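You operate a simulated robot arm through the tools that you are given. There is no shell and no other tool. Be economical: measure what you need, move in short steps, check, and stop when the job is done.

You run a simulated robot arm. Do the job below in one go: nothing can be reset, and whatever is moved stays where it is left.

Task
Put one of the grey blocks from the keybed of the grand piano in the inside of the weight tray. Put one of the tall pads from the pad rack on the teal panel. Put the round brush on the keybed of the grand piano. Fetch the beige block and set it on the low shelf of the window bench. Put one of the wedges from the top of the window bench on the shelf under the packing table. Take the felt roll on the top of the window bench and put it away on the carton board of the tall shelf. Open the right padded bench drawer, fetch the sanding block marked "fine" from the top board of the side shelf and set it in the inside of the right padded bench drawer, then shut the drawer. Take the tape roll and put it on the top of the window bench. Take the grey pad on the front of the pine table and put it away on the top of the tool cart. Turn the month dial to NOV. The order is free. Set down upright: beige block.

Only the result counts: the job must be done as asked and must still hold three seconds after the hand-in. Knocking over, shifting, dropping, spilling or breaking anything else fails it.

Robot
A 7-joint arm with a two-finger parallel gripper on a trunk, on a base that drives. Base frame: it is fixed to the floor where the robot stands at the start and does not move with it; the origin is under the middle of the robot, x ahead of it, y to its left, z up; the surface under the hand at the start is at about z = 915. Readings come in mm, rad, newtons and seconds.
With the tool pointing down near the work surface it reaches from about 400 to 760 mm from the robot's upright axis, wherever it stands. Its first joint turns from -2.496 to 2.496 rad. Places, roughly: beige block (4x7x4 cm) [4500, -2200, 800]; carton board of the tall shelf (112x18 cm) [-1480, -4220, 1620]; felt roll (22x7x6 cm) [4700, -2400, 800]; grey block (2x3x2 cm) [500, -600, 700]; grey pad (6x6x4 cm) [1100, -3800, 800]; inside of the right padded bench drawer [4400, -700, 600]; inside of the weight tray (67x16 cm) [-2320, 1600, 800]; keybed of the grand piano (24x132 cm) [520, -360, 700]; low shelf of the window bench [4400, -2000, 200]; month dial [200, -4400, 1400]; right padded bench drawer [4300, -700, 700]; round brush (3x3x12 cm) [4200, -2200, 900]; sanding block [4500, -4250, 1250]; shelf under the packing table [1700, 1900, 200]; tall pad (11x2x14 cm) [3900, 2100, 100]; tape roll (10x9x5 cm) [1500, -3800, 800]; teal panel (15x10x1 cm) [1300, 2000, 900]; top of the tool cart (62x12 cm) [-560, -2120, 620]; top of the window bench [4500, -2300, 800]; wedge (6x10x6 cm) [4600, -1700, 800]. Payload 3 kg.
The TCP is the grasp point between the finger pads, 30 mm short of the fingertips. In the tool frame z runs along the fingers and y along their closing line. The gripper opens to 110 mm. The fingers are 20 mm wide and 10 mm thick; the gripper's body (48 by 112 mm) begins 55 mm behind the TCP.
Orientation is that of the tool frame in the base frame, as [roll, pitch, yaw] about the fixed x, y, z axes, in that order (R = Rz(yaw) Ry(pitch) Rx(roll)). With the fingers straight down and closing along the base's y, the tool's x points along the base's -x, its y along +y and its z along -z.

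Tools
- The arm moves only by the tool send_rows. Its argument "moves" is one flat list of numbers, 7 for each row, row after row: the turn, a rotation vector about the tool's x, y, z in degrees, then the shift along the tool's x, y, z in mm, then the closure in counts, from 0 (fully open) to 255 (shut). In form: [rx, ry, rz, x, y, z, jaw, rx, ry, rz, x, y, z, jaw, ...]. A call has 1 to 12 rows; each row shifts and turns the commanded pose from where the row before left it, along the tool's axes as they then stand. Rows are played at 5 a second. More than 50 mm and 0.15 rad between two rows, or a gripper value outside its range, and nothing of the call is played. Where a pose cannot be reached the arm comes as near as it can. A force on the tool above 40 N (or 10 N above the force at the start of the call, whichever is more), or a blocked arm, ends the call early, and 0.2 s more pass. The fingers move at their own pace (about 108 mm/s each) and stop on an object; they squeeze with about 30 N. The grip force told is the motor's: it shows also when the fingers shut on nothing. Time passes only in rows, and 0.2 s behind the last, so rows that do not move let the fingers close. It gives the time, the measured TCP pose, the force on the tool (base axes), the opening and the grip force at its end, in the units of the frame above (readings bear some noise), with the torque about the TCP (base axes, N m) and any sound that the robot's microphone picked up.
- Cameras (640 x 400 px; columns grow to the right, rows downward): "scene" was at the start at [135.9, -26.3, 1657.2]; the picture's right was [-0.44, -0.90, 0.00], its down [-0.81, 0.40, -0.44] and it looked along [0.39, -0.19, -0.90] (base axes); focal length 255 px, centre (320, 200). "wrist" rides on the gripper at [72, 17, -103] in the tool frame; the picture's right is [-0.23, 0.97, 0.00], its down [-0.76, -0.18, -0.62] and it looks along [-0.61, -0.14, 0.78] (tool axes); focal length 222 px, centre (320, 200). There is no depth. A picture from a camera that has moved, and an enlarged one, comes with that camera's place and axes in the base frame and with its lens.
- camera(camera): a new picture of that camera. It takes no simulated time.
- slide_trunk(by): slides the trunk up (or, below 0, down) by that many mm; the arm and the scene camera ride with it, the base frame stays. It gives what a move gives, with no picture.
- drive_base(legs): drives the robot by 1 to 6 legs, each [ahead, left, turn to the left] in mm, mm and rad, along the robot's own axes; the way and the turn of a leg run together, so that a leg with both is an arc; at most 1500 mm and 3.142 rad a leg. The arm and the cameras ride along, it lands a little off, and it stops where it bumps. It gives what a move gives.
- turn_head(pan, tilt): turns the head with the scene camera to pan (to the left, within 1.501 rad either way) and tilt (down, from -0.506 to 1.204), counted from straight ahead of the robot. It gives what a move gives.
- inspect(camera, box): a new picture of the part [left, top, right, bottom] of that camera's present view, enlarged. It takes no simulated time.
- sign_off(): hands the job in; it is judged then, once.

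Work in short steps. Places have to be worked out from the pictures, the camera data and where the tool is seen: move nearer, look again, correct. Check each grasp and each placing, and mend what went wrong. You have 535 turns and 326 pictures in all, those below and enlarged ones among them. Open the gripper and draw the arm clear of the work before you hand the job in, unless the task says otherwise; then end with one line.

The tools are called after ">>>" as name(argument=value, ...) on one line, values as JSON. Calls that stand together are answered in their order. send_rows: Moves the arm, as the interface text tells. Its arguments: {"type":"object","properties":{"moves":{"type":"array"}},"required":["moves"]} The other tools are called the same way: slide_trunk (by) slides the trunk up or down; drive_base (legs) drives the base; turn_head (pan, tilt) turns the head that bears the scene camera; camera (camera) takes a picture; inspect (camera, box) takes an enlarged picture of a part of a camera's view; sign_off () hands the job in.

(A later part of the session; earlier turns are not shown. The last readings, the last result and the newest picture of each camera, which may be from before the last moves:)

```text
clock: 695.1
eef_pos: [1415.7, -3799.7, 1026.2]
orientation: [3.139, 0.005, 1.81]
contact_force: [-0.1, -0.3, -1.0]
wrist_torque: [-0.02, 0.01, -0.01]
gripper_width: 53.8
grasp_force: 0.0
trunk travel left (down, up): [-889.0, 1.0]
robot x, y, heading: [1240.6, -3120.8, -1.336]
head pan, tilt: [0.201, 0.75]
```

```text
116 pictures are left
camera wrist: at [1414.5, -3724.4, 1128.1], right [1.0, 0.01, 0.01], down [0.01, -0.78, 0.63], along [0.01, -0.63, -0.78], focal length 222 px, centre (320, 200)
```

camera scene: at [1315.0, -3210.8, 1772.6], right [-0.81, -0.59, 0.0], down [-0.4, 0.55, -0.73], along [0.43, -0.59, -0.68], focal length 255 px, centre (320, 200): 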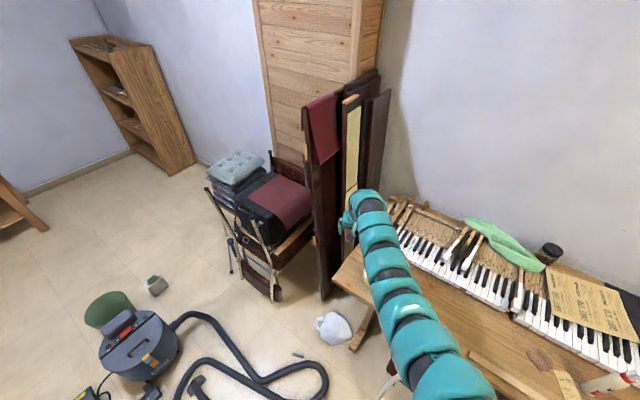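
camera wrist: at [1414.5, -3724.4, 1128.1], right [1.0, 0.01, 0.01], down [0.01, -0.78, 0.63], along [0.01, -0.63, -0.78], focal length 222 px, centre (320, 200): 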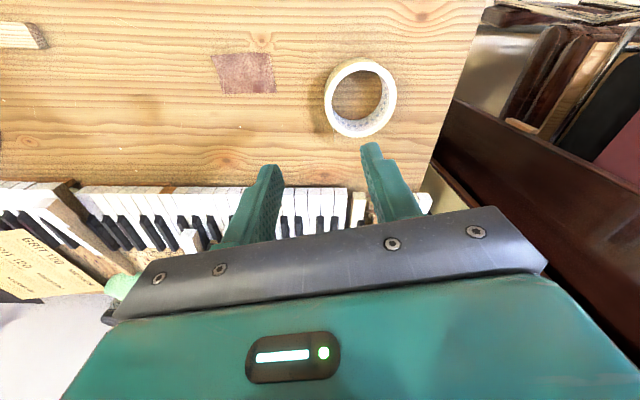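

Ring OD ≈90 at (1468,-3796). Shift over its west wall and lower 170.

>>> send_rows(moves=[0, 0, 0, -8, 12, 0, 130, 0, 0, 0, 0, 0, 0, 130])

>>> slide_trunk(by=-155)

>>> camera(camera="wrist")

```text
clock: 695.7
eef_pos: [1430.3, -3806.3, 1025.7]
orientation: [3.138, 0.003, 1.81]
contact_force: [-0.2, 0.2, 0.3]
wrist_torque: [0.03, 0.01, 0.0]
gripper_width: 53.7
grasp_force: 0.0
trunk travel left (down, up): [-889.0, 1.0]
robot x, y, heading: [1245.4, -3121.4, -1.327]
head pan, tilt: [0.201, 0.75]
```

```text
clock: 697.5
eef_pos: [1430.3, -3804.3, 870.5]
orientation: [3.139, 0.004, 1.811]
contact_force: [0.0, 0.2, 0.3]
wrist_torque: [0.02, 0.0, 0.02]
gripper_width: 53.9
grasp_force: 0.1
trunk travel left (down, up): [-734.0, 156.0]
robot x, y, heading: [1242.9, -3119.0, -1.33]
head pan, tilt: [0.201, 0.75]
```

```text
115 pictures are left
camera wrist: at [1428.7, -3730.1, 973.3], right [1.0, 0.01, 0.0], down [0.01, -0.78, 0.63], along [0.01, -0.63, -0.78], focal length 222 px, centre (320, 200)
```

wrist: 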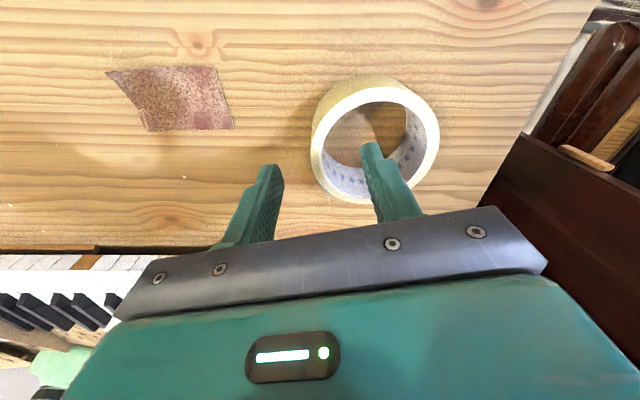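

Finger positions straddle the west wall correctly. Lower 50 and close.

>>> slide_trunk(by=-50)

>>> send_rows(moves=[0, 0, 0, 0, 0, 0, 255, 0, 0, 0, 0, 0, 0, 255, 0, 0, 0, 0, 0, 0, 255])

>>> slide_trunk(by=200)

>>> camera(camera="wrist")

```text
clock: 698.4
eef_pos: [1430.2, -3805.3, 820.3]
orientation: [3.137, 0.004, 1.81]
contact_force: [0.3, 0.2, -0.2]
wrist_torque: [0.01, -0.01, 0.02]
gripper_width: 53.9
grasp_force: 0.1
trunk travel left (down, up): [-684.0, 206.0]
robot x, y, heading: [1243.2, -3118.7, -1.331]
head pan, tilt: [0.201, 0.75]
```

```text
clock: 699.2
eef_pos: [1430.3, -3804.6, 819.6]
orientation: [3.14, 0.004, 1.811]
contact_force: [0.1, -0.2, 1.6]
wrist_torque: [-0.03, 0.04, 0.01]
gripper_width: 8.7
grasp_force: 30.5
trunk travel left (down, up): [-684.0, 206.0]
robot x, y, heading: [1241.3, -3123.1, -1.329]
head pan, tilt: [0.201, 0.75]
```

```text
clock: 701.4
eef_pos: [1429.4, -3805.3, 1021.0]
orientation: [3.138, 0.003, 1.809]
contact_force: [0.0, -0.6, -1.2]
wrist_torque: [-0.02, 0.04, 0.02]
gripper_width: 8.6
grasp_force: 29.8
trunk travel left (down, up): [-884.0, 6.0]
robot x, y, heading: [1241.0, -3121.1, -1.333]
head pan, tilt: [0.201, 0.75]
```

```text
114 pictures are left
camera wrist: at [1428.7, -3730.2, 1123.0], right [1.0, 0.01, 0.0], down [0.01, -0.78, 0.63], along [0.01, -0.63, -0.78], focal length 222 px, centre (320, 200)
```

wrist: 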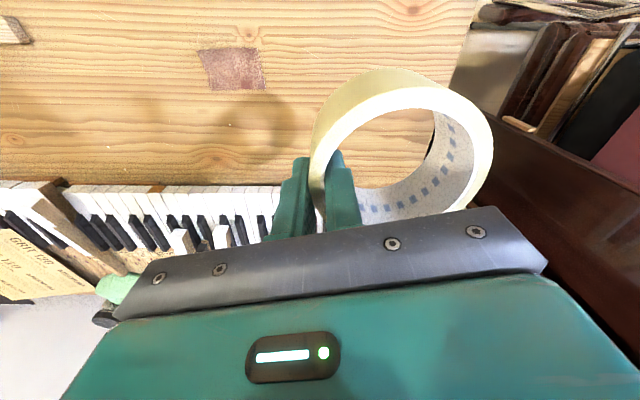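

Tape roll held by its wall. Back away along my heading, then turn east and travel along y≈-1650 to the window bench.

>>> drive_base(legs=[[-950, 0, 0], [0, 0, 1.33], [0, 550, 0], [1300, 0, 0], [1000, 0, 0]])

>>> turn_head(pan=0.0, tilt=0.6)

>>> camera(camera="scene")

```text
clock: 723.5
eef_pos: [4013.9, -1563.5, 1020.0]
orientation: [3.139, 0.002, -3.133]
contact_force: [0.3, -0.9, -0.9]
wrist_torque: [-0.03, 0.01, -0.02]
gripper_width: 7.9
grasp_force: 30.1
trunk travel left (down, up): [-884.0, 6.0]
robot x, y, heading: [3304.0, -1585.2, 0.013]
head pan, tilt: [0.201, 0.75]
```

```text
clock: 724.2
eef_pos: [4012.7, -1561.5, 1020.0]
orientation: [3.137, 0.005, -3.132]
contact_force: [-0.6, 0.3, 0.3]
wrist_torque: [-0.04, 0.04, 0.01]
gripper_width: 7.9
grasp_force: 30.3
trunk travel left (down, up): [-884.0, 6.0]
robot x, y, heading: [3301.2, -1588.3, 0.014]
head pan, tilt: [0.0, 0.6]
```

```text
113 pictures are left
camera scene: at [3471.9, -1584.4, 1780.4], right [0.01, -1.0, 0.0], down [-0.57, -0.01, -0.82], along [0.82, 0.01, -0.57], focal length 255 px, centre (320, 200)
```

scene: 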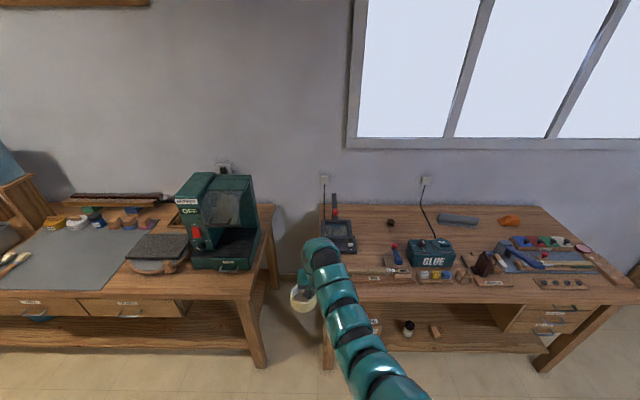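

Free spot on the bench at about (4480,-1880), between lamp and blue lever. Move there with the hand high.

>>> drive_base(legs=[[0, -355, -0.013], [465, 0, 0]])

>>> camera(camera="wrist")

>>> camera(camera="scene")

```text
clock: 728.8
eef_pos: [4469.2, -1945.4, 1020.6]
orientation: [3.138, 0.004, 3.12]
contact_force: [-0.5, 0.0, 0.1]
wrist_torque: [-0.04, 0.02, 0.04]
gripper_width: 7.9
grasp_force: 29.8
trunk travel left (down, up): [-884.0, 6.0]
robot x, y, heading: [3757.4, -1948.8, -0.017]
head pan, tilt: [0.0, 0.6]
```

```text
112 pictures are left
camera wrist: at [4396.9, -1926.4, 1122.8], right [0.25, 0.97, 0.0], down [0.76, -0.2, 0.63], along [0.61, -0.15, -0.78], focal length 222 px, centre (320, 200)
```

wrist: 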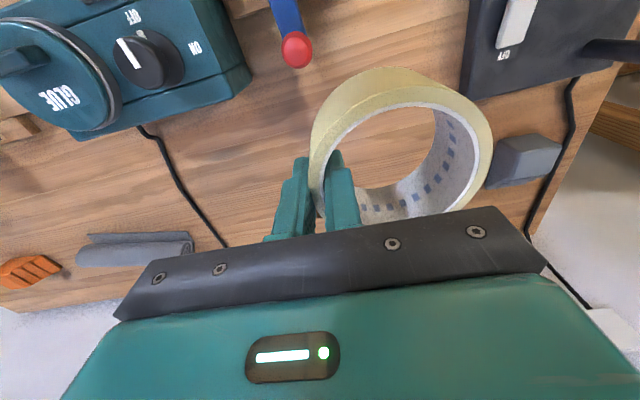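

```text
111 pictures are left
camera scene: at [3928.5, -1951.0, 1780.4], right [-0.02, -1.0, 0.0], down [-0.57, 0.01, -0.82], along [0.82, -0.01, -0.57], focal length 255 px, centre (320, 200)
```

scene: 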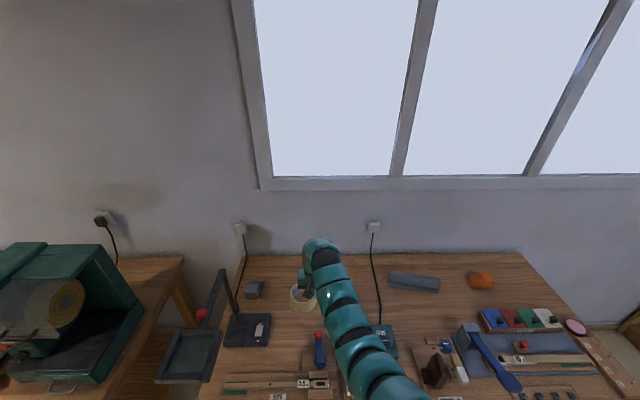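

Shift +21 x, +26 y to stay clear of the red knob, then lower 165.

>>> send_rows(moves=[0, 0, 0, -21, 26, 0, 255, 0, 0, 0, 0, 0, 0, 255])

>>> slide_trunk(by=-165)

>>> camera(camera="wrist")

```text
clock: 729.4
eef_pos: [4489.7, -1920.2, 1020.0]
orientation: [3.137, 0.005, 3.12]
contact_force: [-0.6, -0.2, -0.6]
wrist_torque: [-0.04, -0.01, 0.0]
gripper_width: 8.1
grasp_force: 30.7
trunk travel left (down, up): [-884.0, 6.0]
robot x, y, heading: [3760.8, -1951.3, -0.014]
head pan, tilt: [0.0, 0.6]
```

```text
clock: 731.3
eef_pos: [4490.6, -1919.2, 856.9]
orientation: [3.139, 0.002, 3.12]
contact_force: [0.3, -0.5, 0.2]
wrist_torque: [-0.01, 0.02, 0.0]
gripper_width: 7.9
grasp_force: 30.1
trunk travel left (down, up): [-719.0, 171.0]
robot x, y, heading: [3760.6, -1949.3, -0.014]
head pan, tilt: [0.0, 0.6]
```

```text
110 pictures are left
camera wrist: at [4418.1, -1900.2, 958.4], right [0.25, 0.97, 0.0], down [0.76, -0.2, 0.63], along [0.61, -0.15, -0.78], focal length 222 px, centre (320, 200)
```

wrist: 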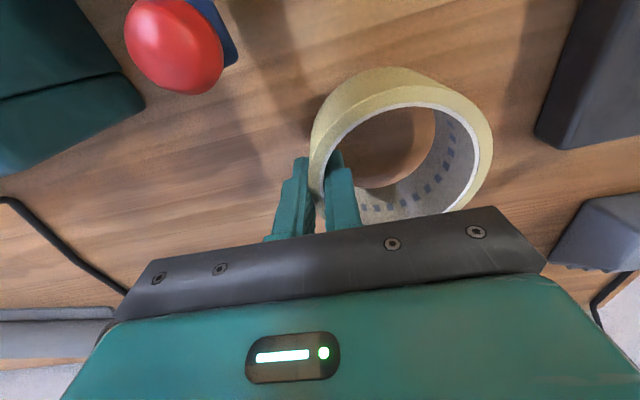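

>>> send_rows(moves=[0, 0, 0, 0, 0, 5, 255, 0, 0, 0, 0, 0, 5, 255, 0, 0, 0, 0, 0, 5, 255, 0, 0, 0, 0, 0, 4, 255, 0, 0, 0, 0, 0, 3, 255, 0, 0, 0, 0, 0, 3, 255, 0, 0, 0, 0, 0, 3, 255, 0, 0, 0, 0, 0, 3, 255, 0, 0, 0, 0, 0, 3, 255])

>>> camera(camera="wrist")

```text
clock: 733.2
eef_pos: [4490.9, -1918.3, 830.6]
orientation: [3.135, 0.013, 3.123]
contact_force: [-13.3, -3.0, 23.3]
wrist_torque: [-0.35, 0.61, -0.07]
gripper_width: 8.0
grasp_force: 30.2
trunk travel left (down, up): [-719.0, 171.0]
robot x, y, heading: [3761.8, -1946.5, -0.023]
head pan, tilt: [0.0, 0.6]
stopped in row 9: the force on the tool passed its limit at 43 N (the readings are from after the stop); the commanded pose is now the measured one
```

```text
109 pictures are left
camera wrist: at [4417.3, -1899.7, 932.0], right [0.25, 0.97, 0.01], down [0.75, -0.2, 0.63], along [0.61, -0.15, -0.78], focal length 222 px, centre (320, 200)
```

wrist: 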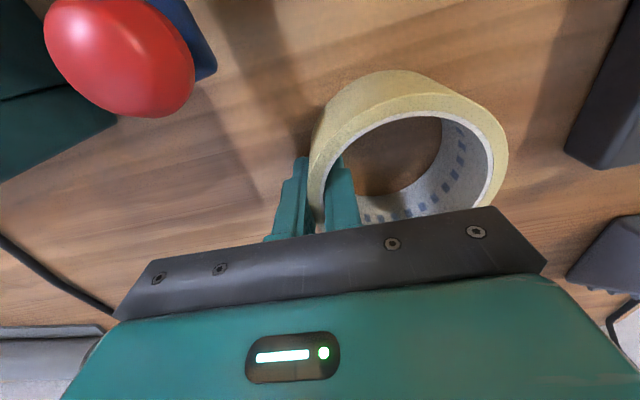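

Contact. Ease up 1 mm, open to ~40 mm, lift.

>>> send_rows(moves=[0, 0, 0, 0, 0, -1, 255, 0, 0, 0, 0, 0, 0, 220, 0, 0, 0, 0, 0, 0, 180, 0, 0, 0, 0, 0, 0, 165, 0, 0, 0, 0, 0, 0, 165])

>>> slide_trunk(by=170)

>>> camera(camera="wrist")

```text
clock: 734.4
eef_pos: [4492.7, -1920.2, 829.7]
orientation: [3.138, 0.013, 3.119]
contact_force: [0.6, 5.8, 25.8]
wrist_torque: [-0.37, 0.26, -0.31]
gripper_width: 35.7
grasp_force: 0.0
trunk travel left (down, up): [-719.0, 171.0]
robot x, y, heading: [3761.8, -1944.5, -0.02]
head pan, tilt: [0.0, 0.6]
```

```text
clock: 736.3
eef_pos: [4493.1, -1919.0, 996.5]
orientation: [3.138, 0.005, 3.121]
contact_force: [-0.2, -0.2, -0.8]
wrist_torque: [-0.01, -0.02, 0.02]
gripper_width: 38.8
grasp_force: 0.1
trunk travel left (down, up): [-889.0, 1.0]
robot x, y, heading: [3757.8, -1950.9, -0.02]
head pan, tilt: [0.0, 0.6]
```

```text
108 pictures are left
camera wrist: at [4419.9, -1900.0, 1099.5], right [0.25, 0.97, 0.01], down [0.75, -0.2, 0.63], along [0.61, -0.15, -0.78], focal length 222 px, centre (320, 200)
```

wrist: 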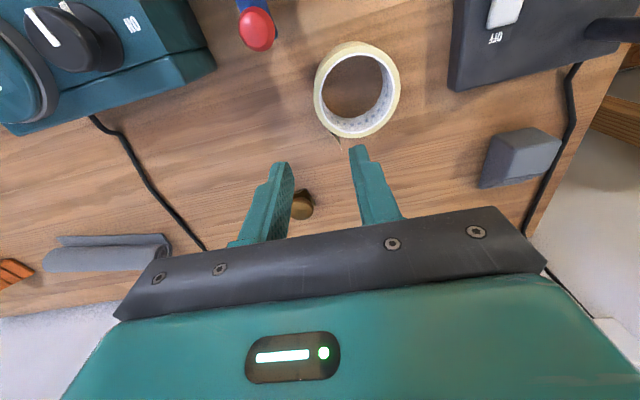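

Tape roll is set on the bench. Now the felt roll: rotate the hand ~101° so it closes across the roll, and strafe to y≈-2400.

>>> send_rows(moves=[0, 0, 8.4, 0, 0, 0, 0, 0, 0, 8.4, 0, 0, 0, 0, 0, 0, 8.4, 0, 0, 0, 0, 0, 0, 8.4, 0, 0, 0, 0, 0, 0, 8.4, 0, 0, 0, 0, 0, 0, 8.4, 0, 0, 0, 0, 0, 0, 8.4, 0, 0, 0, 0, 0, 0, 8.4, 0, 0, 0, 0, 0, 0, 8.4, 0, 0, 0, 0, 0, 0, 8.4, 0, 0, 0, 0, 0, 0, 8.4, 0, 0, 0, 0, 0, 0, 8.4, 0, 0, 0, 0])

>>> drive_base(legs=[[0, -470, 0.02]])

>>> camera(camera="wrist")

>>> camera(camera="scene")

```text
clock: 738.9
eef_pos: [4492.8, -1919.2, 998.3]
orientation: [3.135, -0.006, 1.362]
contact_force: [0.3, 0.7, -0.2]
wrist_torque: [-0.02, 0.01, 0.05]
gripper_width: 110.3
grasp_force: 0.0
trunk travel left (down, up): [-889.0, 1.0]
robot x, y, heading: [3758.9, -1951.4, -0.017]
head pan, tilt: [0.0, 0.6]
```

```text
clock: 741.7
eef_pos: [4488.5, -2377.0, 997.4]
orientation: [3.134, -0.007, 1.386]
contact_force: [0.4, 0.4, 0.5]
wrist_torque: [0.0, -0.01, 0.01]
gripper_width: 109.7
grasp_force: 0.0
trunk travel left (down, up): [-889.0, 1.0]
robot x, y, heading: [3759.6, -2422.1, 0.009]
head pan, tilt: [0.0, 0.6]
```

```text
107 pictures are left
camera wrist: at [4518.0, -2308.6, 1101.1], right [0.92, -0.4, 0.01], down [-0.32, -0.72, 0.62], along [-0.24, -0.57, -0.79], focal length 222 px, centre (320, 200)
```

wrist: 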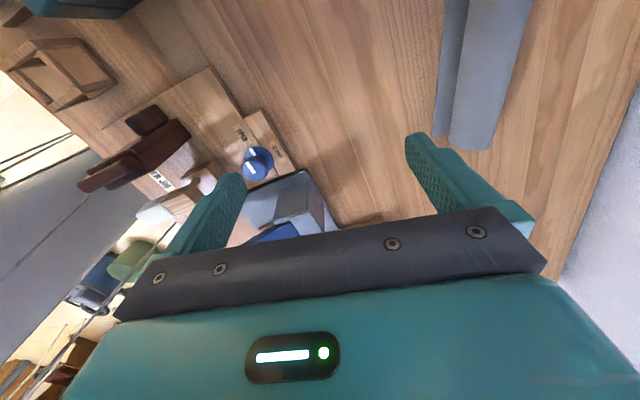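

```text
106 pictures are left
camera scene: at [3925.0, -2423.4, 1785.5], right [0.01, -1.0, 0.0], down [-0.57, 0.0, -0.82], along [0.82, 0.01, -0.57], focal length 255 px, centre (320, 200)
```

scene: 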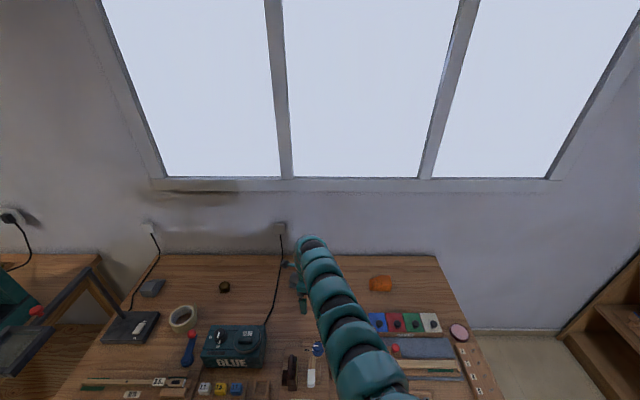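

Roll axis runs through about (4656,-2500)–(4690,-2370). Edge 50 mm closer, tilt the hand 20° forward, and extend toward it, still high.

>>> drive_base(legs=[[50, 0, -0.01]])

>>> send_rows(moves=[-7, 0, 3, 0, 0, 0, 0, -7, 0, 0, 0, 0, 0, 0, -6, 0, 0, 0, 0, 0, 0, 0, 0, 0, 0, 38, 13, 0, 0, 0, 0, 0, 38, 13, 0, 0, 0, 0, 0, 38, 13, 0])

>>> camera(camera="wrist")

```text
clock: 742.6
eef_pos: [4542.5, -2384.8, 996.5]
orientation: [3.135, -0.005, 1.376]
contact_force: [0.8, -0.1, -0.5]
wrist_torque: [0.03, 0.02, -0.04]
gripper_width: 109.9
grasp_force: 0.1
trunk travel left (down, up): [-889.0, 1.0]
robot x, y, heading: [3809.0, -2427.7, -0.008]
head pan, tilt: [0.0, 0.6]
```

```text
clock: 744.0
eef_pos: [4615.9, -2404.5, 999.2]
orientation: [2.788, -0.009, 1.322]
contact_force: [0.7, 0.0, 0.8]
wrist_torque: [-0.03, -0.02, 0.05]
gripper_width: 110.1
grasp_force: 0.1
out of reach, approached as far as the arm can: row 6
trunk travel left (down, up): [-889.0, 1.0]
robot x, y, heading: [3807.8, -2425.2, -0.003]
head pan, tilt: [0.0, 0.6]
```

```text
105 pictures are left
camera wrist: at [4615.5, -2328.7, 1101.9], right [0.83, -0.45, 0.34], down [-0.56, -0.65, 0.52], along [-0.01, -0.62, -0.79], focal length 222 px, centre (320, 200)
```

wrist: 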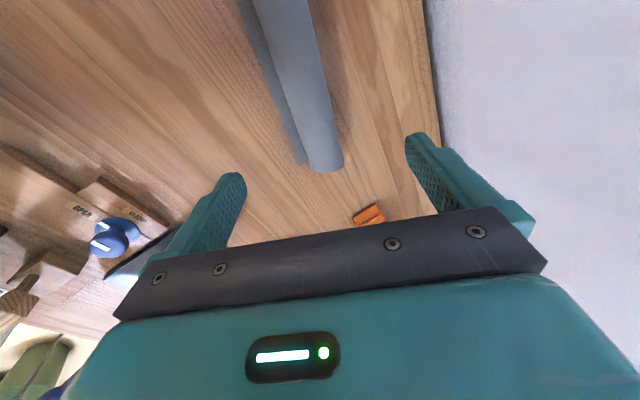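

Raise the hand relative to the trunk (better reach there), then extend.

>>> send_rows(moves=[0, 0, 0, 0, 14, -38, 0, 0, 0, 0, 0, 14, -38, 0, 0, 0, 0, 0, 14, -38, 0, 0, 0, 0, 0, 14, -38, 0, 0, 0, 0, 0, 14, -38, 0, 0, 0, 0, 0, 14, -38, 0])

>>> slide_trunk(by=-200)

>>> send_rows(moves=[0, 0, 0, 0, 28, 10, 0, 0, 0, 0, 0, 28, 10, 0, 0, 0, 0, 0, 0, 0, 0])

>>> camera(camera="wrist")

```text
clock: 745.4
eef_pos: [4616.8, -2405.2, 1243.1]
orientation: [2.785, -0.007, 1.324]
contact_force: [-0.6, 0.7, -0.1]
wrist_torque: [0.01, -0.01, 0.01]
gripper_width: 110.0
grasp_force: 0.1
trunk travel left (down, up): [-889.0, 1.0]
robot x, y, heading: [3806.5, -2423.4, -0.005]
head pan, tilt: [0.0, 0.6]
```

```text
clock: 747.6
eef_pos: [4616.0, -2402.9, 1041.7]
orientation: [2.787, -0.009, 1.322]
contact_force: [-0.8, -0.1, 0.4]
wrist_torque: [0.03, -0.01, -0.01]
gripper_width: 110.0
grasp_force: 0.0
trunk travel left (down, up): [-689.0, 201.0]
robot x, y, heading: [3806.4, -2426.8, -0.002]
head pan, tilt: [0.0, 0.6]
```

```text
clock: 748.4
eef_pos: [4663.9, -2415.5, 1041.6]
orientation: [2.786, -0.009, 1.322]
contact_force: [-0.2, -0.1, 0.1]
wrist_torque: [-0.02, 0.04, -0.04]
gripper_width: 110.1
grasp_force: 0.1
out of reach, approached as far as the arm can: row 2
trunk travel left (down, up): [-689.0, 201.0]
robot x, y, heading: [3810.3, -2424.5, -0.002]
head pan, tilt: [0.0, 0.6]
```

```text
104 pictures are left
camera wrist: at [4662.0, -2341.2, 1145.2], right [0.83, -0.45, 0.34], down [-0.56, -0.65, 0.52], along [-0.01, -0.62, -0.79], focal length 222 px, centre (320, 200)
```

wrist: 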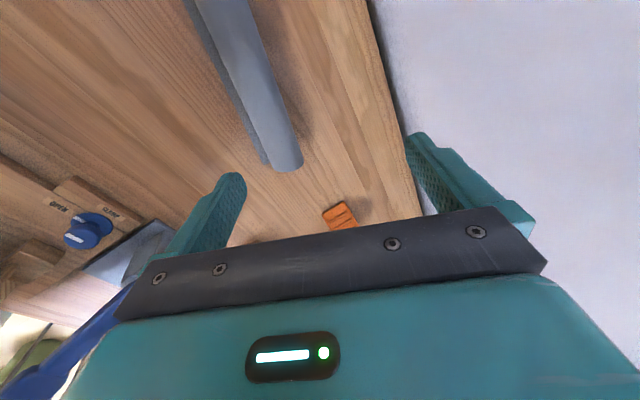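

Reach is now enough. Align yaw (−3.7°) and centre at about (4669,-2400), lower 130 and look.

>>> send_rows(moves=[0, 0, -3.7, 15, 4, 0, 0, 0, 0, 0, 0, 0, 0, 0])

>>> slide_trunk(by=-130)

>>> camera(camera="wrist")

>>> inspect(camera="scene", box=[240, 160, 400, 280])

```text
clock: 749.0
eef_pos: [4661.2, -2403.4, 1042.7]
orientation: [2.787, 0.013, 1.384]
contact_force: [-0.6, 0.1, -0.6]
wrist_torque: [0.03, -0.01, 0.0]
gripper_width: 109.7
grasp_force: 0.0
out of reach, approached as far as the arm can: row 1
trunk travel left (down, up): [-689.0, 201.0]
robot x, y, heading: [3807.0, -2423.4, -0.006]
head pan, tilt: [0.0, 0.6]
```

```text
clock: 750.6
eef_pos: [4662.3, -2404.2, 913.8]
orientation: [2.785, 0.014, 1.384]
contact_force: [0.9, 0.0, 0.3]
wrist_torque: [0.01, 0.0, -0.03]
gripper_width: 110.0
grasp_force: 0.0
trunk travel left (down, up): [-559.0, 331.0]
robot x, y, heading: [3809.2, -2425.5, -0.001]
head pan, tilt: [0.0, 0.6]
```

```text
103 pictures are left
camera wrist: at [4655.1, -2327.0, 1014.9], right [0.86, -0.39, 0.34], down [-0.52, -0.67, 0.53], along [0.02, -0.63, -0.77], focal length 222 px, centre (320, 200)
```

wrist: 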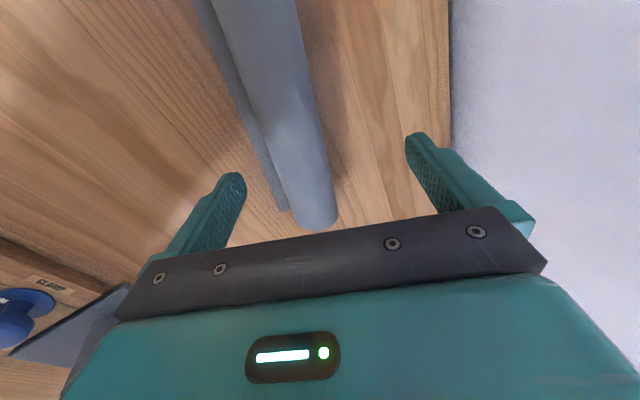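

```text
3.33 times, centred on (320, 220) of scene
camera zoom: at [3975.7, -2424.2, 1455.5], right [0.0, -1.0, 0.0], down [-0.56, 0.0, -0.83], along [0.83, 0.0, -0.56], focal length 851 px, centre (320, 133)
```

zoom: 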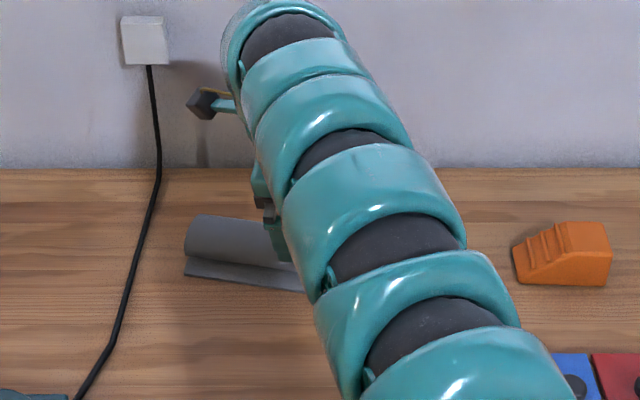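

Roll centre is ≈4674 at the grip level; nudge the base 8 mm ahead, then lower 70.

>>> drive_base(legs=[[9, 0, 0]])

>>> slide_trunk(by=-60)

>>> camera(camera="wrist")

```text
clock: 751.3
eef_pos: [4672.3, -2404.9, 912.7]
orientation: [2.786, 0.012, 1.384]
contact_force: [0.9, 0.8, -0.5]
wrist_torque: [-0.01, 0.02, -0.03]
gripper_width: 110.0
grasp_force: 0.0
trunk travel left (down, up): [-559.0, 331.0]
robot x, y, heading: [3817.0, -2429.0, -0.003]
head pan, tilt: [0.0, 0.6]
```

```text
clock: 752.3
eef_pos: [4670.3, -2402.9, 853.0]
orientation: [2.786, 0.014, 1.381]
contact_force: [-0.8, 0.0, -0.2]
wrist_torque: [-0.01, 0.0, -0.02]
gripper_width: 109.8
grasp_force: 0.0
trunk travel left (down, up): [-499.0, 391.0]
robot x, y, heading: [3816.2, -2422.5, -0.004]
head pan, tilt: [0.0, 0.6]
```

```text
101 pictures are left
camera wrist: at [4664.3, -2326.8, 954.8], right [0.86, -0.39, 0.34], down [-0.52, -0.67, 0.53], along [0.02, -0.63, -0.77], focal length 222 px, centre (320, 200)
```

wrist: 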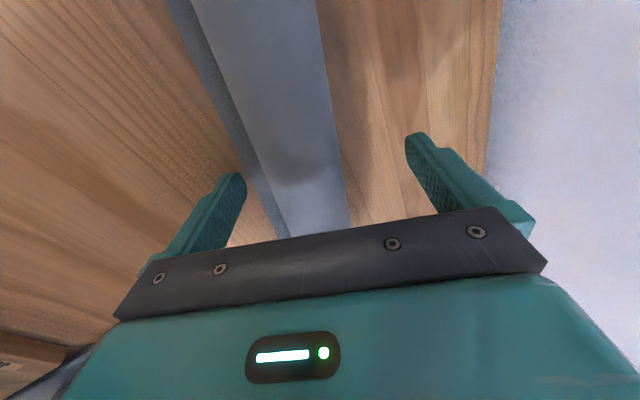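

Descend 22 mm guarded and close.

>>> send_rows(moves=[0, 0, 0, 0, -1.8, 4.7, 0, 0, 0, 0, 0, -1.8, 4.7, 0, 0, 0, 0, 0, -1.8, 4.7, 0, 0, 0, 0, 0, -1.8, 4.7, 0, 0, 0, 0, 0, 0, 0, 0])

>>> camera(camera="wrist")

```text
clock: 753.1
eef_pos: [4670.0, -2403.9, 851.7]
orientation: [2.77, 0.008, 1.383]
contact_force: [-11.8, -3.6, 25.1]
wrist_torque: [0.17, 1.82, 0.27]
gripper_width: 110.0
grasp_force: 0.0
trunk travel left (down, up): [-499.0, 391.0]
robot x, y, heading: [3816.0, -2423.1, -0.009]
head pan, tilt: [0.0, 0.6]
stopped in row 3: the force on the tool passed its limit at 45 N (the readings are from after the stop); the commanded pose is now the measured one
```

```text
100 pictures are left
camera wrist: at [4662.2, -2327.6, 952.7], right [0.85, -0.39, 0.35], down [-0.53, -0.67, 0.52], along [0.03, -0.63, -0.78], focal length 222 px, centre (320, 200)
```

wrist: 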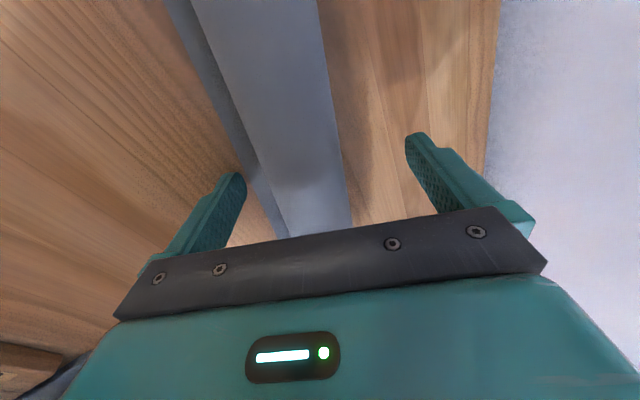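

Front finger touches early because of the tilt. Base footprint seems ≈265 mm, so I can stand closer: raise the hand, drive 60 closer, and reduce the tilt.

>>> slide_trunk(by=160)

>>> drive_base(legs=[[40, 0, 0.005]])

>>> drive_base(legs=[[28, 0, 0]])

```text
clock: 754.9
eef_pos: [4671.0, -2404.1, 1004.2]
orientation: [2.778, 0.01, 1.383]
contact_force: [-0.2, 0.1, -0.5]
wrist_torque: [0.0, 0.01, -0.03]
gripper_width: 110.3
grasp_force: 0.0
trunk travel left (down, up): [-659.0, 231.0]
robot x, y, heading: [3819.0, -2424.9, 0.0]
head pan, tilt: [0.0, 0.6]
```

```text
clock: 755.8
eef_pos: [4714.9, -2399.0, 1003.4]
orientation: [2.781, 0.012, 1.389]
contact_force: [0.0, -0.6, -0.8]
wrist_torque: [-0.02, 0.0, 0.01]
gripper_width: 110.0
grasp_force: 0.1
trunk travel left (down, up): [-659.0, 231.0]
robot x, y, heading: [3855.9, -2428.0, 0.002]
head pan, tilt: [0.0, 0.6]
```

```text
clock: 756.6
eef_pos: [4742.5, -2400.5, 1004.5]
orientation: [2.78, 0.01, 1.388]
contact_force: [0.2, 0.0, -0.7]
wrist_torque: [-0.01, 0.04, 0.02]
gripper_width: 109.9
grasp_force: 0.0
trunk travel left (down, up): [-659.0, 231.0]
robot x, y, heading: [3881.7, -2427.0, 0.002]
head pan, tilt: [0.0, 0.6]
```

No bump. Reduce the tilt by ~14° and retract to x≈4672.

>>> send_rows(moves=[5, 0, 0, 0, -25, -5, 60, 5, 0, 0, 0, -25, -4, 60, 4, 0, 0, 0, -18, -2, 60, 0, 0, 0, 0, 0, 0, 60])

>>> camera(camera="wrist")

```text
clock: 757.6
eef_pos: [4674.1, -2388.3, 996.8]
orientation: [3.024, 0.009, 1.386]
contact_force: [-0.3, -0.2, -0.1]
wrist_torque: [-0.01, -0.01, -0.01]
gripper_width: 84.2
grasp_force: 0.0
trunk travel left (down, up): [-659.0, 231.0]
robot x, y, heading: [3887.3, -2424.4, -0.006]
head pan, tilt: [0.0, 0.6]
```

```text
99 pictures are left
camera wrist: at [4691.8, -2315.3, 1100.0], right [0.91, -0.4, 0.12], down [-0.38, -0.7, 0.61], along [-0.16, -0.6, -0.79], focal length 222 px, centre (320, 200)
```

wrist: 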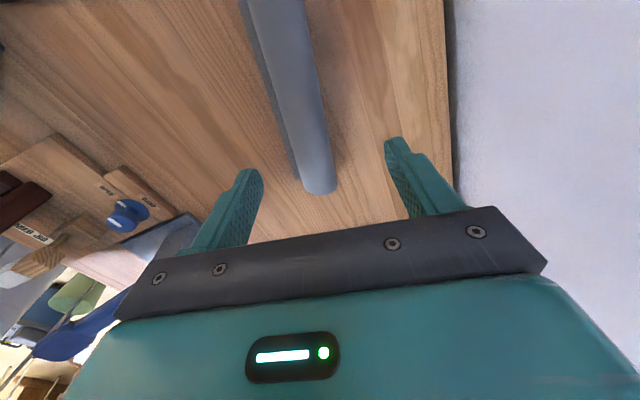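

Now only ~7° tilt and centred on the roll. Lower 150 and check.

>>> slide_trunk(by=-145)

>>> camera(camera="wrist")

```text
clock: 759.4
eef_pos: [4674.1, -2387.7, 850.9]
orientation: [3.022, 0.011, 1.389]
contact_force: [0.7, 0.4, -0.4]
wrist_torque: [-0.01, -0.02, 0.02]
gripper_width: 83.9
grasp_force: 0.0
trunk travel left (down, up): [-514.0, 376.0]
robot x, y, heading: [3880.6, -2425.6, 0.001]
head pan, tilt: [0.0, 0.6]
```

```text
98 pictures are left
camera wrist: at [4691.8, -2315.3, 955.0], right [0.91, -0.4, 0.12], down [-0.38, -0.7, 0.61], along [-0.16, -0.6, -0.79], focal length 222 px, centre (320, 200)
```

wrist: 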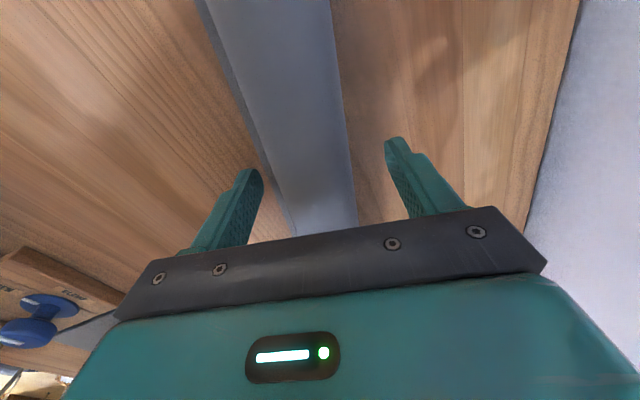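

>>> send_rows(moves=[0, 0, 0, 0, -5, 0, 30, 0, 0, 0, 0, 0, 5, 30, 0, 0, 0, 0, 0, 5, 30, 0, 0, 0, 0, 0, 5, 30, 0, 0, 0, 0, 0, 4, 30, 0, 0, 0, 0, 0, 3, 30])

>>> camera(camera="wrist")

```text
clock: 760.8
eef_pos: [4671.2, -2387.9, 838.4]
orientation: [3.009, 0.001, 1.389]
contact_force: [-8.7, -4.9, 24.2]
wrist_torque: [0.09, 1.65, 0.37]
gripper_width: 100.0
grasp_force: 2.5
trunk travel left (down, up): [-514.0, 376.0]
robot x, y, heading: [3884.2, -2421.8, -0.001]
head pan, tilt: [0.0, 0.6]
stopped in row 6: the force on the tool passed its limit at 42 N (the readings are from after the stop); the commanded pose is now the measured one
```

```text
97 pictures are left
camera wrist: at [4688.1, -2315.8, 941.3], right [0.91, -0.4, 0.13], down [-0.39, -0.7, 0.6], along [-0.15, -0.59, -0.79], focal length 222 px, centre (320, 200)
```

wrist: 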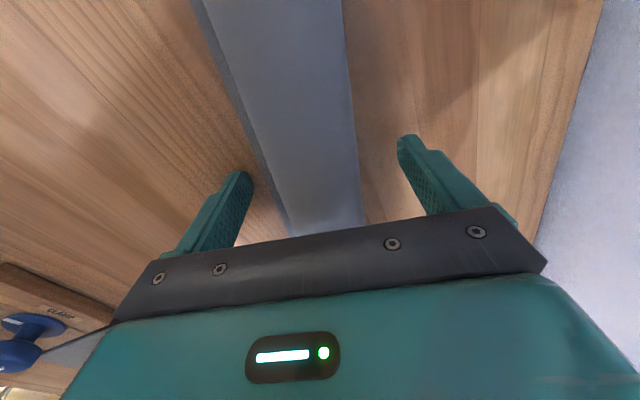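

That is table contact. Lift 3 mm and close on the roll.

>>> send_rows(moves=[0, 0, 0, 0, 0, -3, 30, 0, 0, 0, 0, 0, 0, 255, 0, 0, 0, 0, 0, 0, 255, 0, 0, 0, 0, 0, 0, 255, 0, 0, 0, 0, 0, 0, 255])

>>> camera(camera="wrist")

```text
clock: 762.0
eef_pos: [4674.2, -2387.5, 835.7]
orientation: [3.014, 0.005, 1.387]
contact_force: [0.4, 1.2, 2.2]
wrist_torque: [-0.31, 0.2, -0.02]
gripper_width: 66.4
grasp_force: 30.1
trunk travel left (down, up): [-514.0, 376.0]
robot x, y, heading: [3886.3, -2423.2, -0.001]
head pan, tilt: [0.0, 0.6]
```

```text
96 pictures are left
camera wrist: at [4690.1, -2315.6, 939.3], right [0.91, -0.4, 0.12], down [-0.39, -0.7, 0.6], along [-0.15, -0.59, -0.79], focal length 222 px, centre (320, 200)
```

wrist: 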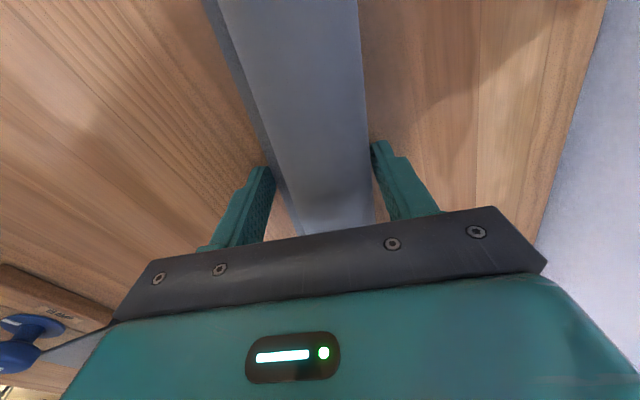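

Gripped at 66 mm. Lift and check.

>>> slide_trunk(by=250)

>>> camera(camera="wrist")

```text
clock: 764.6
eef_pos: [4673.5, -2388.6, 1084.9]
orientation: [3.016, 0.006, 1.389]
contact_force: [-0.2, -0.4, -1.5]
wrist_torque: [0.01, 0.03, 0.0]
gripper_width: 65.1
grasp_force: 30.0
trunk travel left (down, up): [-764.0, 126.0]
robot x, y, heading: [3885.2, -2424.0, -0.0]
head pan, tilt: [0.0, 0.6]
```

```text
95 pictures are left
camera wrist: at [4690.0, -2315.2, 1188.9], right [0.91, -0.4, 0.12], down [-0.39, -0.7, 0.6], along [-0.15, -0.59, -0.79], focal length 222 px, centre (320, 200)
```

wrist: 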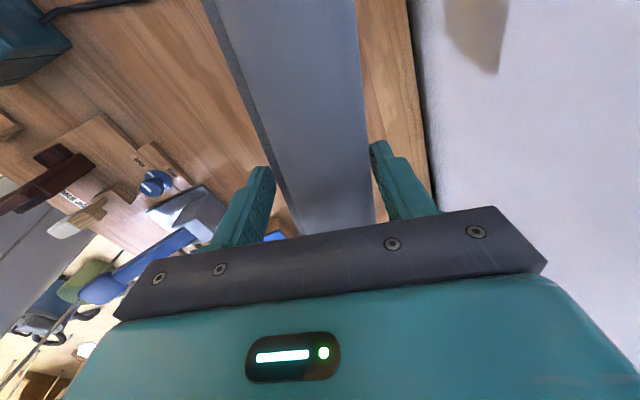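

Felt roll held. Travel: back out, west along y≈-1650, then south and west to the tall shelf.

>>> slide_trunk(by=100)

>>> drive_base(legs=[[-600, 0, 0], [0, 780, 0], [-1300, 0, 0], [-950, 0, 0]])

>>> drive_base(legs=[[0, 0, -1.57], [1150, 0, 0]])

>>> turn_head(pan=-1.2, tilt=0.3)

>>> camera(camera="scene")

```text
clock: 765.9
eef_pos: [4674.1, -2387.1, 1185.3]
orientation: [3.017, 0.005, 1.388]
contact_force: [-0.3, 0.0, -1.2]
wrist_torque: [0.04, 0.01, -0.01]
gripper_width: 65.1
grasp_force: 30.1
trunk travel left (down, up): [-864.0, 26.0]
robot x, y, heading: [3885.7, -2423.5, 0.003]
head pan, tilt: [0.0, 0.6]
```

```text
clock: 783.8
eef_pos: [1828.8, -1607.7, 1185.3]
orientation: [3.015, 0.004, 1.396]
contact_force: [0.4, 0.1, -1.1]
wrist_torque: [0.0, -0.01, 0.0]
gripper_width: 63.4
grasp_force: 30.0
trunk travel left (down, up): [-864.0, 26.0]
robot x, y, heading: [1038.6, -1649.2, 0.006]
head pan, tilt: [0.0, 0.6]
```

```text
clock: 793.5
eef_pos: [1079.0, -3602.5, 1185.0]
orientation: [3.016, 0.006, -0.183]
contact_force: [-0.1, -0.4, -2.1]
wrist_torque: [-0.01, 0.0, 0.0]
gripper_width: 62.6
grasp_force: 30.3
trunk travel left (down, up): [-864.0, 26.0]
robot x, y, heading: [1043.4, -2815.5, -1.57]
head pan, tilt: [0.0, 0.6]
```

```text
clock: 794.9
eef_pos: [1078.8, -3603.9, 1185.9]
orientation: [3.016, 0.005, -0.184]
contact_force: [0.8, 0.1, -1.2]
wrist_torque: [-0.01, -0.02, 0.02]
gripper_width: 56.0
grasp_force: 29.7
trunk travel left (down, up): [-864.0, 26.0]
robot x, y, heading: [1042.7, -2812.7, -1.573]
head pan, tilt: [-1.201, 0.3]
```

```text
94 pictures are left
camera scene: at [955.0, -2926.7, 1787.9], right [-0.36, 0.93, 0.0], down [0.28, 0.11, -0.96], along [-0.89, -0.34, -0.3], focal length 255 px, centre (320, 200)
```

scene: 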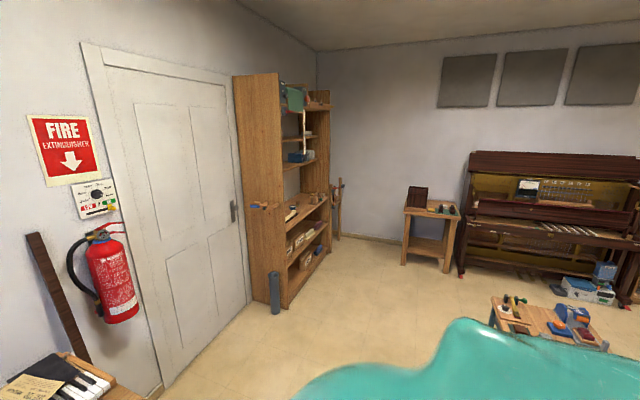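

The grip width is drifting (65→56 mm): check the roll with the wrist camera.

>>> camera(camera="wrist")

```text
93 pictures are left
camera wrist: at [1149.5, -3618.7, 1289.0], right [-0.4, -0.91, 0.12], down [-0.7, 0.39, 0.6], along [-0.59, 0.15, -0.79], focal length 222 px, centre (320, 200)
```

wrist: 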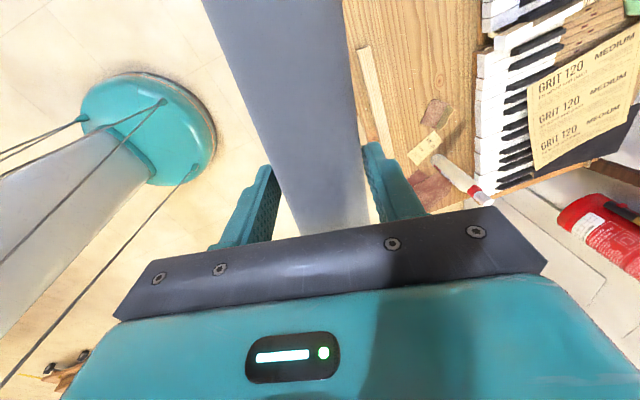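

The roll is slowly slipping downward. Immediately rotate the hand to horizontal so the roll rests on the lower finger.

>>> send_rows(moves=[-8.4, 0, 0, 0, 0, 0, 255, -8.4, 0, 0, 0, 0, 0, 255, -8.4, 0, 0, 0, 0, 0, 255, -8.4, 0, 0, 0, 0, 0, 255, -8.4, 0, 0, 0, 0, 0, 255, -8.4, 0, 0, 0, 0, 0, 255, -8.4, 0, 0, 0, 0, 0, 255, -8.4, 0, 0, 0, 0, 0, 255, -8.4, 0, 0, 0, 0, 0, 255, -8, 0, 0, 0, 0, 0, 255])

>>> camera(camera="wrist")

```text
clock: 797.1
eef_pos: [1079.6, -3602.9, 1184.9]
orientation: [1.557, 0.006, -0.181]
contact_force: [0.3, -0.2, -0.1]
wrist_torque: [-0.01, -0.02, 0.04]
gripper_width: 55.9
grasp_force: 30.0
trunk travel left (down, up): [-864.0, 26.0]
robot x, y, heading: [1046.4, -2816.9, -1.576]
head pan, tilt: [-1.201, 0.3]
```

```text
92 pictures are left
camera wrist: at [1169.3, -3512.7, 1199.3], right [-0.22, 0.05, 0.97], down [-0.64, 0.75, -0.18], along [-0.74, -0.66, -0.13], focal length 222 px, centre (320, 200)
```

wrist: 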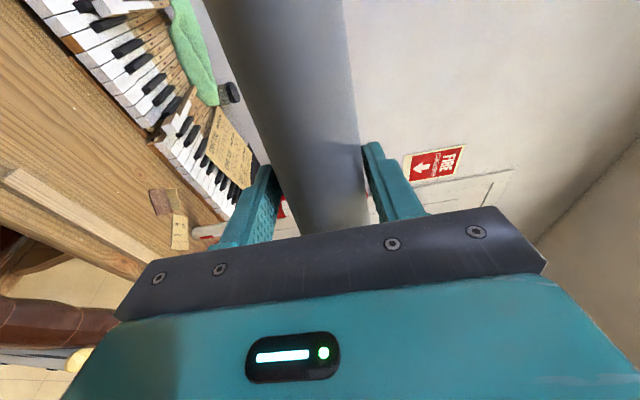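

Stable now. Strafe west toward the tall shelf and look at its boards.

>>> drive_base(legs=[[0, -1400, 0], [0, -900, 0]])

>>> turn_head(pan=-0.15, tilt=0.15)

>>> camera(camera="scene")

```text
clock: 808.3
eef_pos: [-1192.4, -3593.5, 1184.5]
orientation: [1.557, 0.004, -0.182]
contact_force: [-0.3, 0.1, -0.8]
wrist_torque: [0.01, -0.02, 0.02]
gripper_width: 55.4
grasp_force: 30.1
trunk travel left (down, up): [-864.0, 26.0]
robot x, y, heading: [-1232.3, -2805.4, -1.57]
head pan, tilt: [-1.201, 0.3]
```

```text
clock: 809.6
eef_pos: [-1191.9, -3593.6, 1185.8]
orientation: [1.557, 0.005, -0.181]
contact_force: [0.8, 0.4, -2.1]
wrist_torque: [-0.03, -0.02, 0.0]
gripper_width: 55.8
grasp_force: 30.0
trunk travel left (down, up): [-864.0, 26.0]
robot x, y, heading: [-1227.7, -2803.1, -1.566]
head pan, tilt: [-0.15, 0.15]
```

```text
91 pictures are left
camera scene: at [-1244.2, -2975.3, 1801.9], right [-0.99, 0.15, 0.0], down [0.02, 0.15, -0.99], along [-0.15, -0.98, -0.15], focal length 255 px, centre (320, 200)
```

scene: 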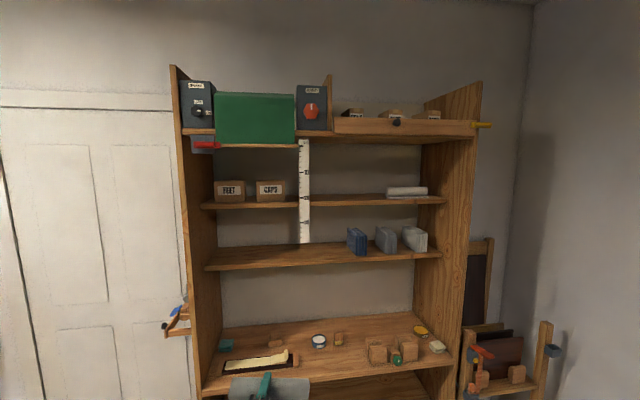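

The carton board (z≈1620, front y≈-4130) has free room around x≈-1550 between the ruler and the white roll; gap above ≈240 mm. Raise the hand here in free space and square the roll to the shelf.

>>> slide_trunk(by=24)

>>> send_rows(moves=[0, 5, 0, 0, 30, 0, 255, 0, 5.4, 0, 0, 30, 0, 255, 0, 0, 0, 0, 35, 0, 255, 0, 0, 0, 0, 35, 0, 255, 0, 0, 0, 0, 35, 0, 255, 0, 0, 0, 0, 35, 0, 255, 0, 0, 0, 0, 35, 0, 255])

```text
clock: 810.3
eef_pos: [-1192.4, -3591.8, 1208.7]
orientation: [1.558, 0.004, -0.181]
contact_force: [-0.6, 0.5, -2.1]
wrist_torque: [-0.02, 0.0, -0.02]
gripper_width: 55.7
grasp_force: 30.2
trunk travel left (down, up): [-888.0, 2.0]
robot x, y, heading: [-1231.7, -2804.9, -1.572]
head pan, tilt: [-0.15, 0.15]
```

```text
clock: 811.9
eef_pos: [-1189.1, -3591.4, 1445.2]
orientation: [1.559, 0.01, -0.002]
contact_force: [0.5, 0.6, -1.9]
wrist_torque: [0.0, 0.0, -0.02]
gripper_width: 55.7
grasp_force: 29.8
trunk travel left (down, up): [-888.0, 2.0]
robot x, y, heading: [-1229.7, -2804.0, -1.569]
head pan, tilt: [-0.15, 0.15]
```

Steady grip. Continue raising to about 1690.

>>> send_rows(moves=[0, 0, 0, 0, 35, 0, 255, 0, 0, 0, 0, 35, 0, 255, 0, 0, 0, 0, 35, 0, 255, 0, 0, 0, 0, 35, 0, 255, 0, 0, 0, 0, 35, 0, 255, 0, 0, 0, 0, 35, 0, 255, 0, 0, 0, 0, 35, 0, 255])

>>> camera(camera="scene")

>>> camera(camera="wrist")

```text
clock: 813.5
eef_pos: [-1186.9, -3586.0, 1690.5]
orientation: [1.559, 0.007, -0.002]
contact_force: [-0.5, 0.2, -1.3]
wrist_torque: [0.03, -0.04, -0.03]
gripper_width: 56.0
grasp_force: 30.1
trunk travel left (down, up): [-888.0, 2.0]
robot x, y, heading: [-1232.2, -2804.1, -1.573]
head pan, tilt: [-0.15, 0.15]
```

```text
90 pictures are left
camera scene: at [-1244.2, -2974.7, 1826.0], right [-0.99, 0.15, 0.0], down [0.02, 0.15, -0.99], along [-0.15, -0.98, -0.15], focal length 255 px, centre (320, 200)
```

scene: 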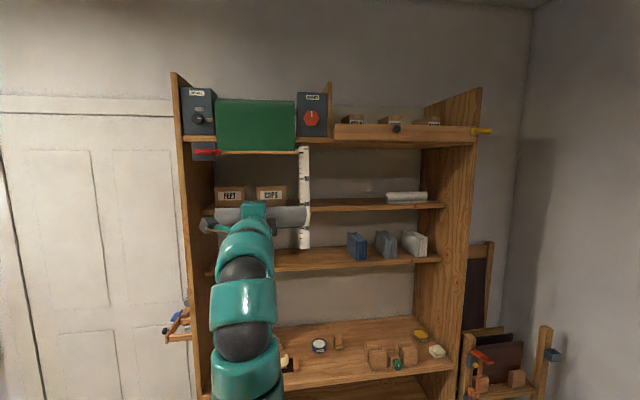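

```text
89 pictures are left
camera wrist: at [-1115.2, -3481.8, 1704.9], right [-0.22, 0.01, 0.98], down [-0.76, 0.62, -0.18], along [-0.61, -0.78, -0.13], focal length 222 px, centre (320, 200)
```

wrist: 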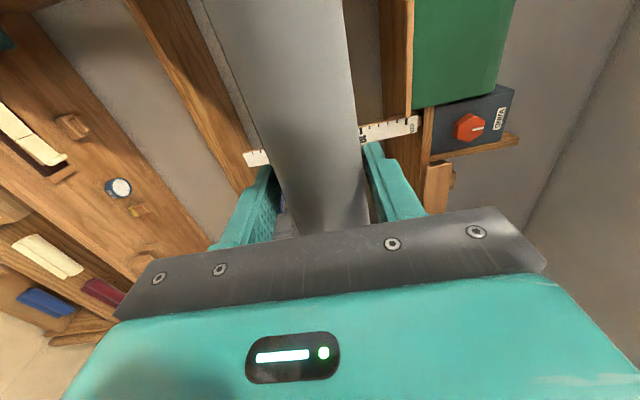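

Height reached. Strafe right 360 to x≈-1550 and look.

>>> drive_base(legs=[[0, -362, 0]])

>>> turn_head(pan=0.0, tilt=0.2)

>>> inspect(camera="scene", box=[200, 120, 480, 280])

```text
clock: 815.8
eef_pos: [-1549.2, -3585.7, 1690.0]
orientation: [1.56, 0.007, -0.003]
contact_force: [0.0, -0.3, -1.9]
wrist_torque: [0.01, 0.02, 0.0]
gripper_width: 55.7
grasp_force: 30.2
trunk travel left (down, up): [-888.0, 2.0]
robot x, y, heading: [-1585.6, -2805.3, -1.573]
head pan, tilt: [-0.15, 0.15]
```

```text
clock: 816.5
eef_pos: [-1546.5, -3586.1, 1689.4]
orientation: [1.558, 0.009, -0.005]
contact_force: [0.7, 0.1, -1.0]
wrist_torque: [0.01, 0.0, -0.05]
gripper_width: 55.7
grasp_force: 30.4
trunk travel left (down, up): [-888.0, 2.0]
robot x, y, heading: [-1583.9, -2804.1, -1.573]
head pan, tilt: [0.0, 0.201]
```

```text
2.29 times, centred on (340, 200) of scene
camera zoom: at [-1590.1, -2976.3, 1821.2], right [-1.0, 0.0, 0.0], down [0.0, 0.2, -0.98], along [0.0, -0.98, -0.2], focal length 584 px, centre (274, 200)
```

zoom: 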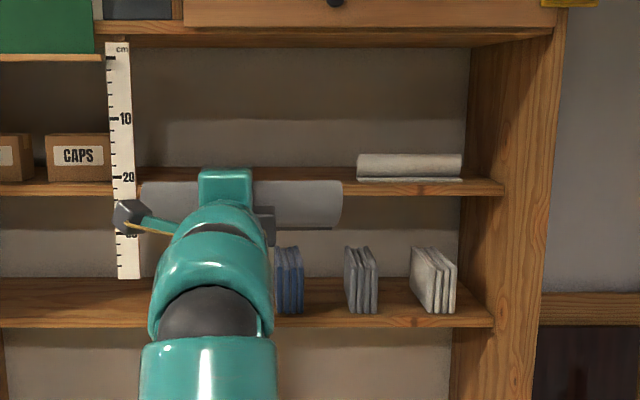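

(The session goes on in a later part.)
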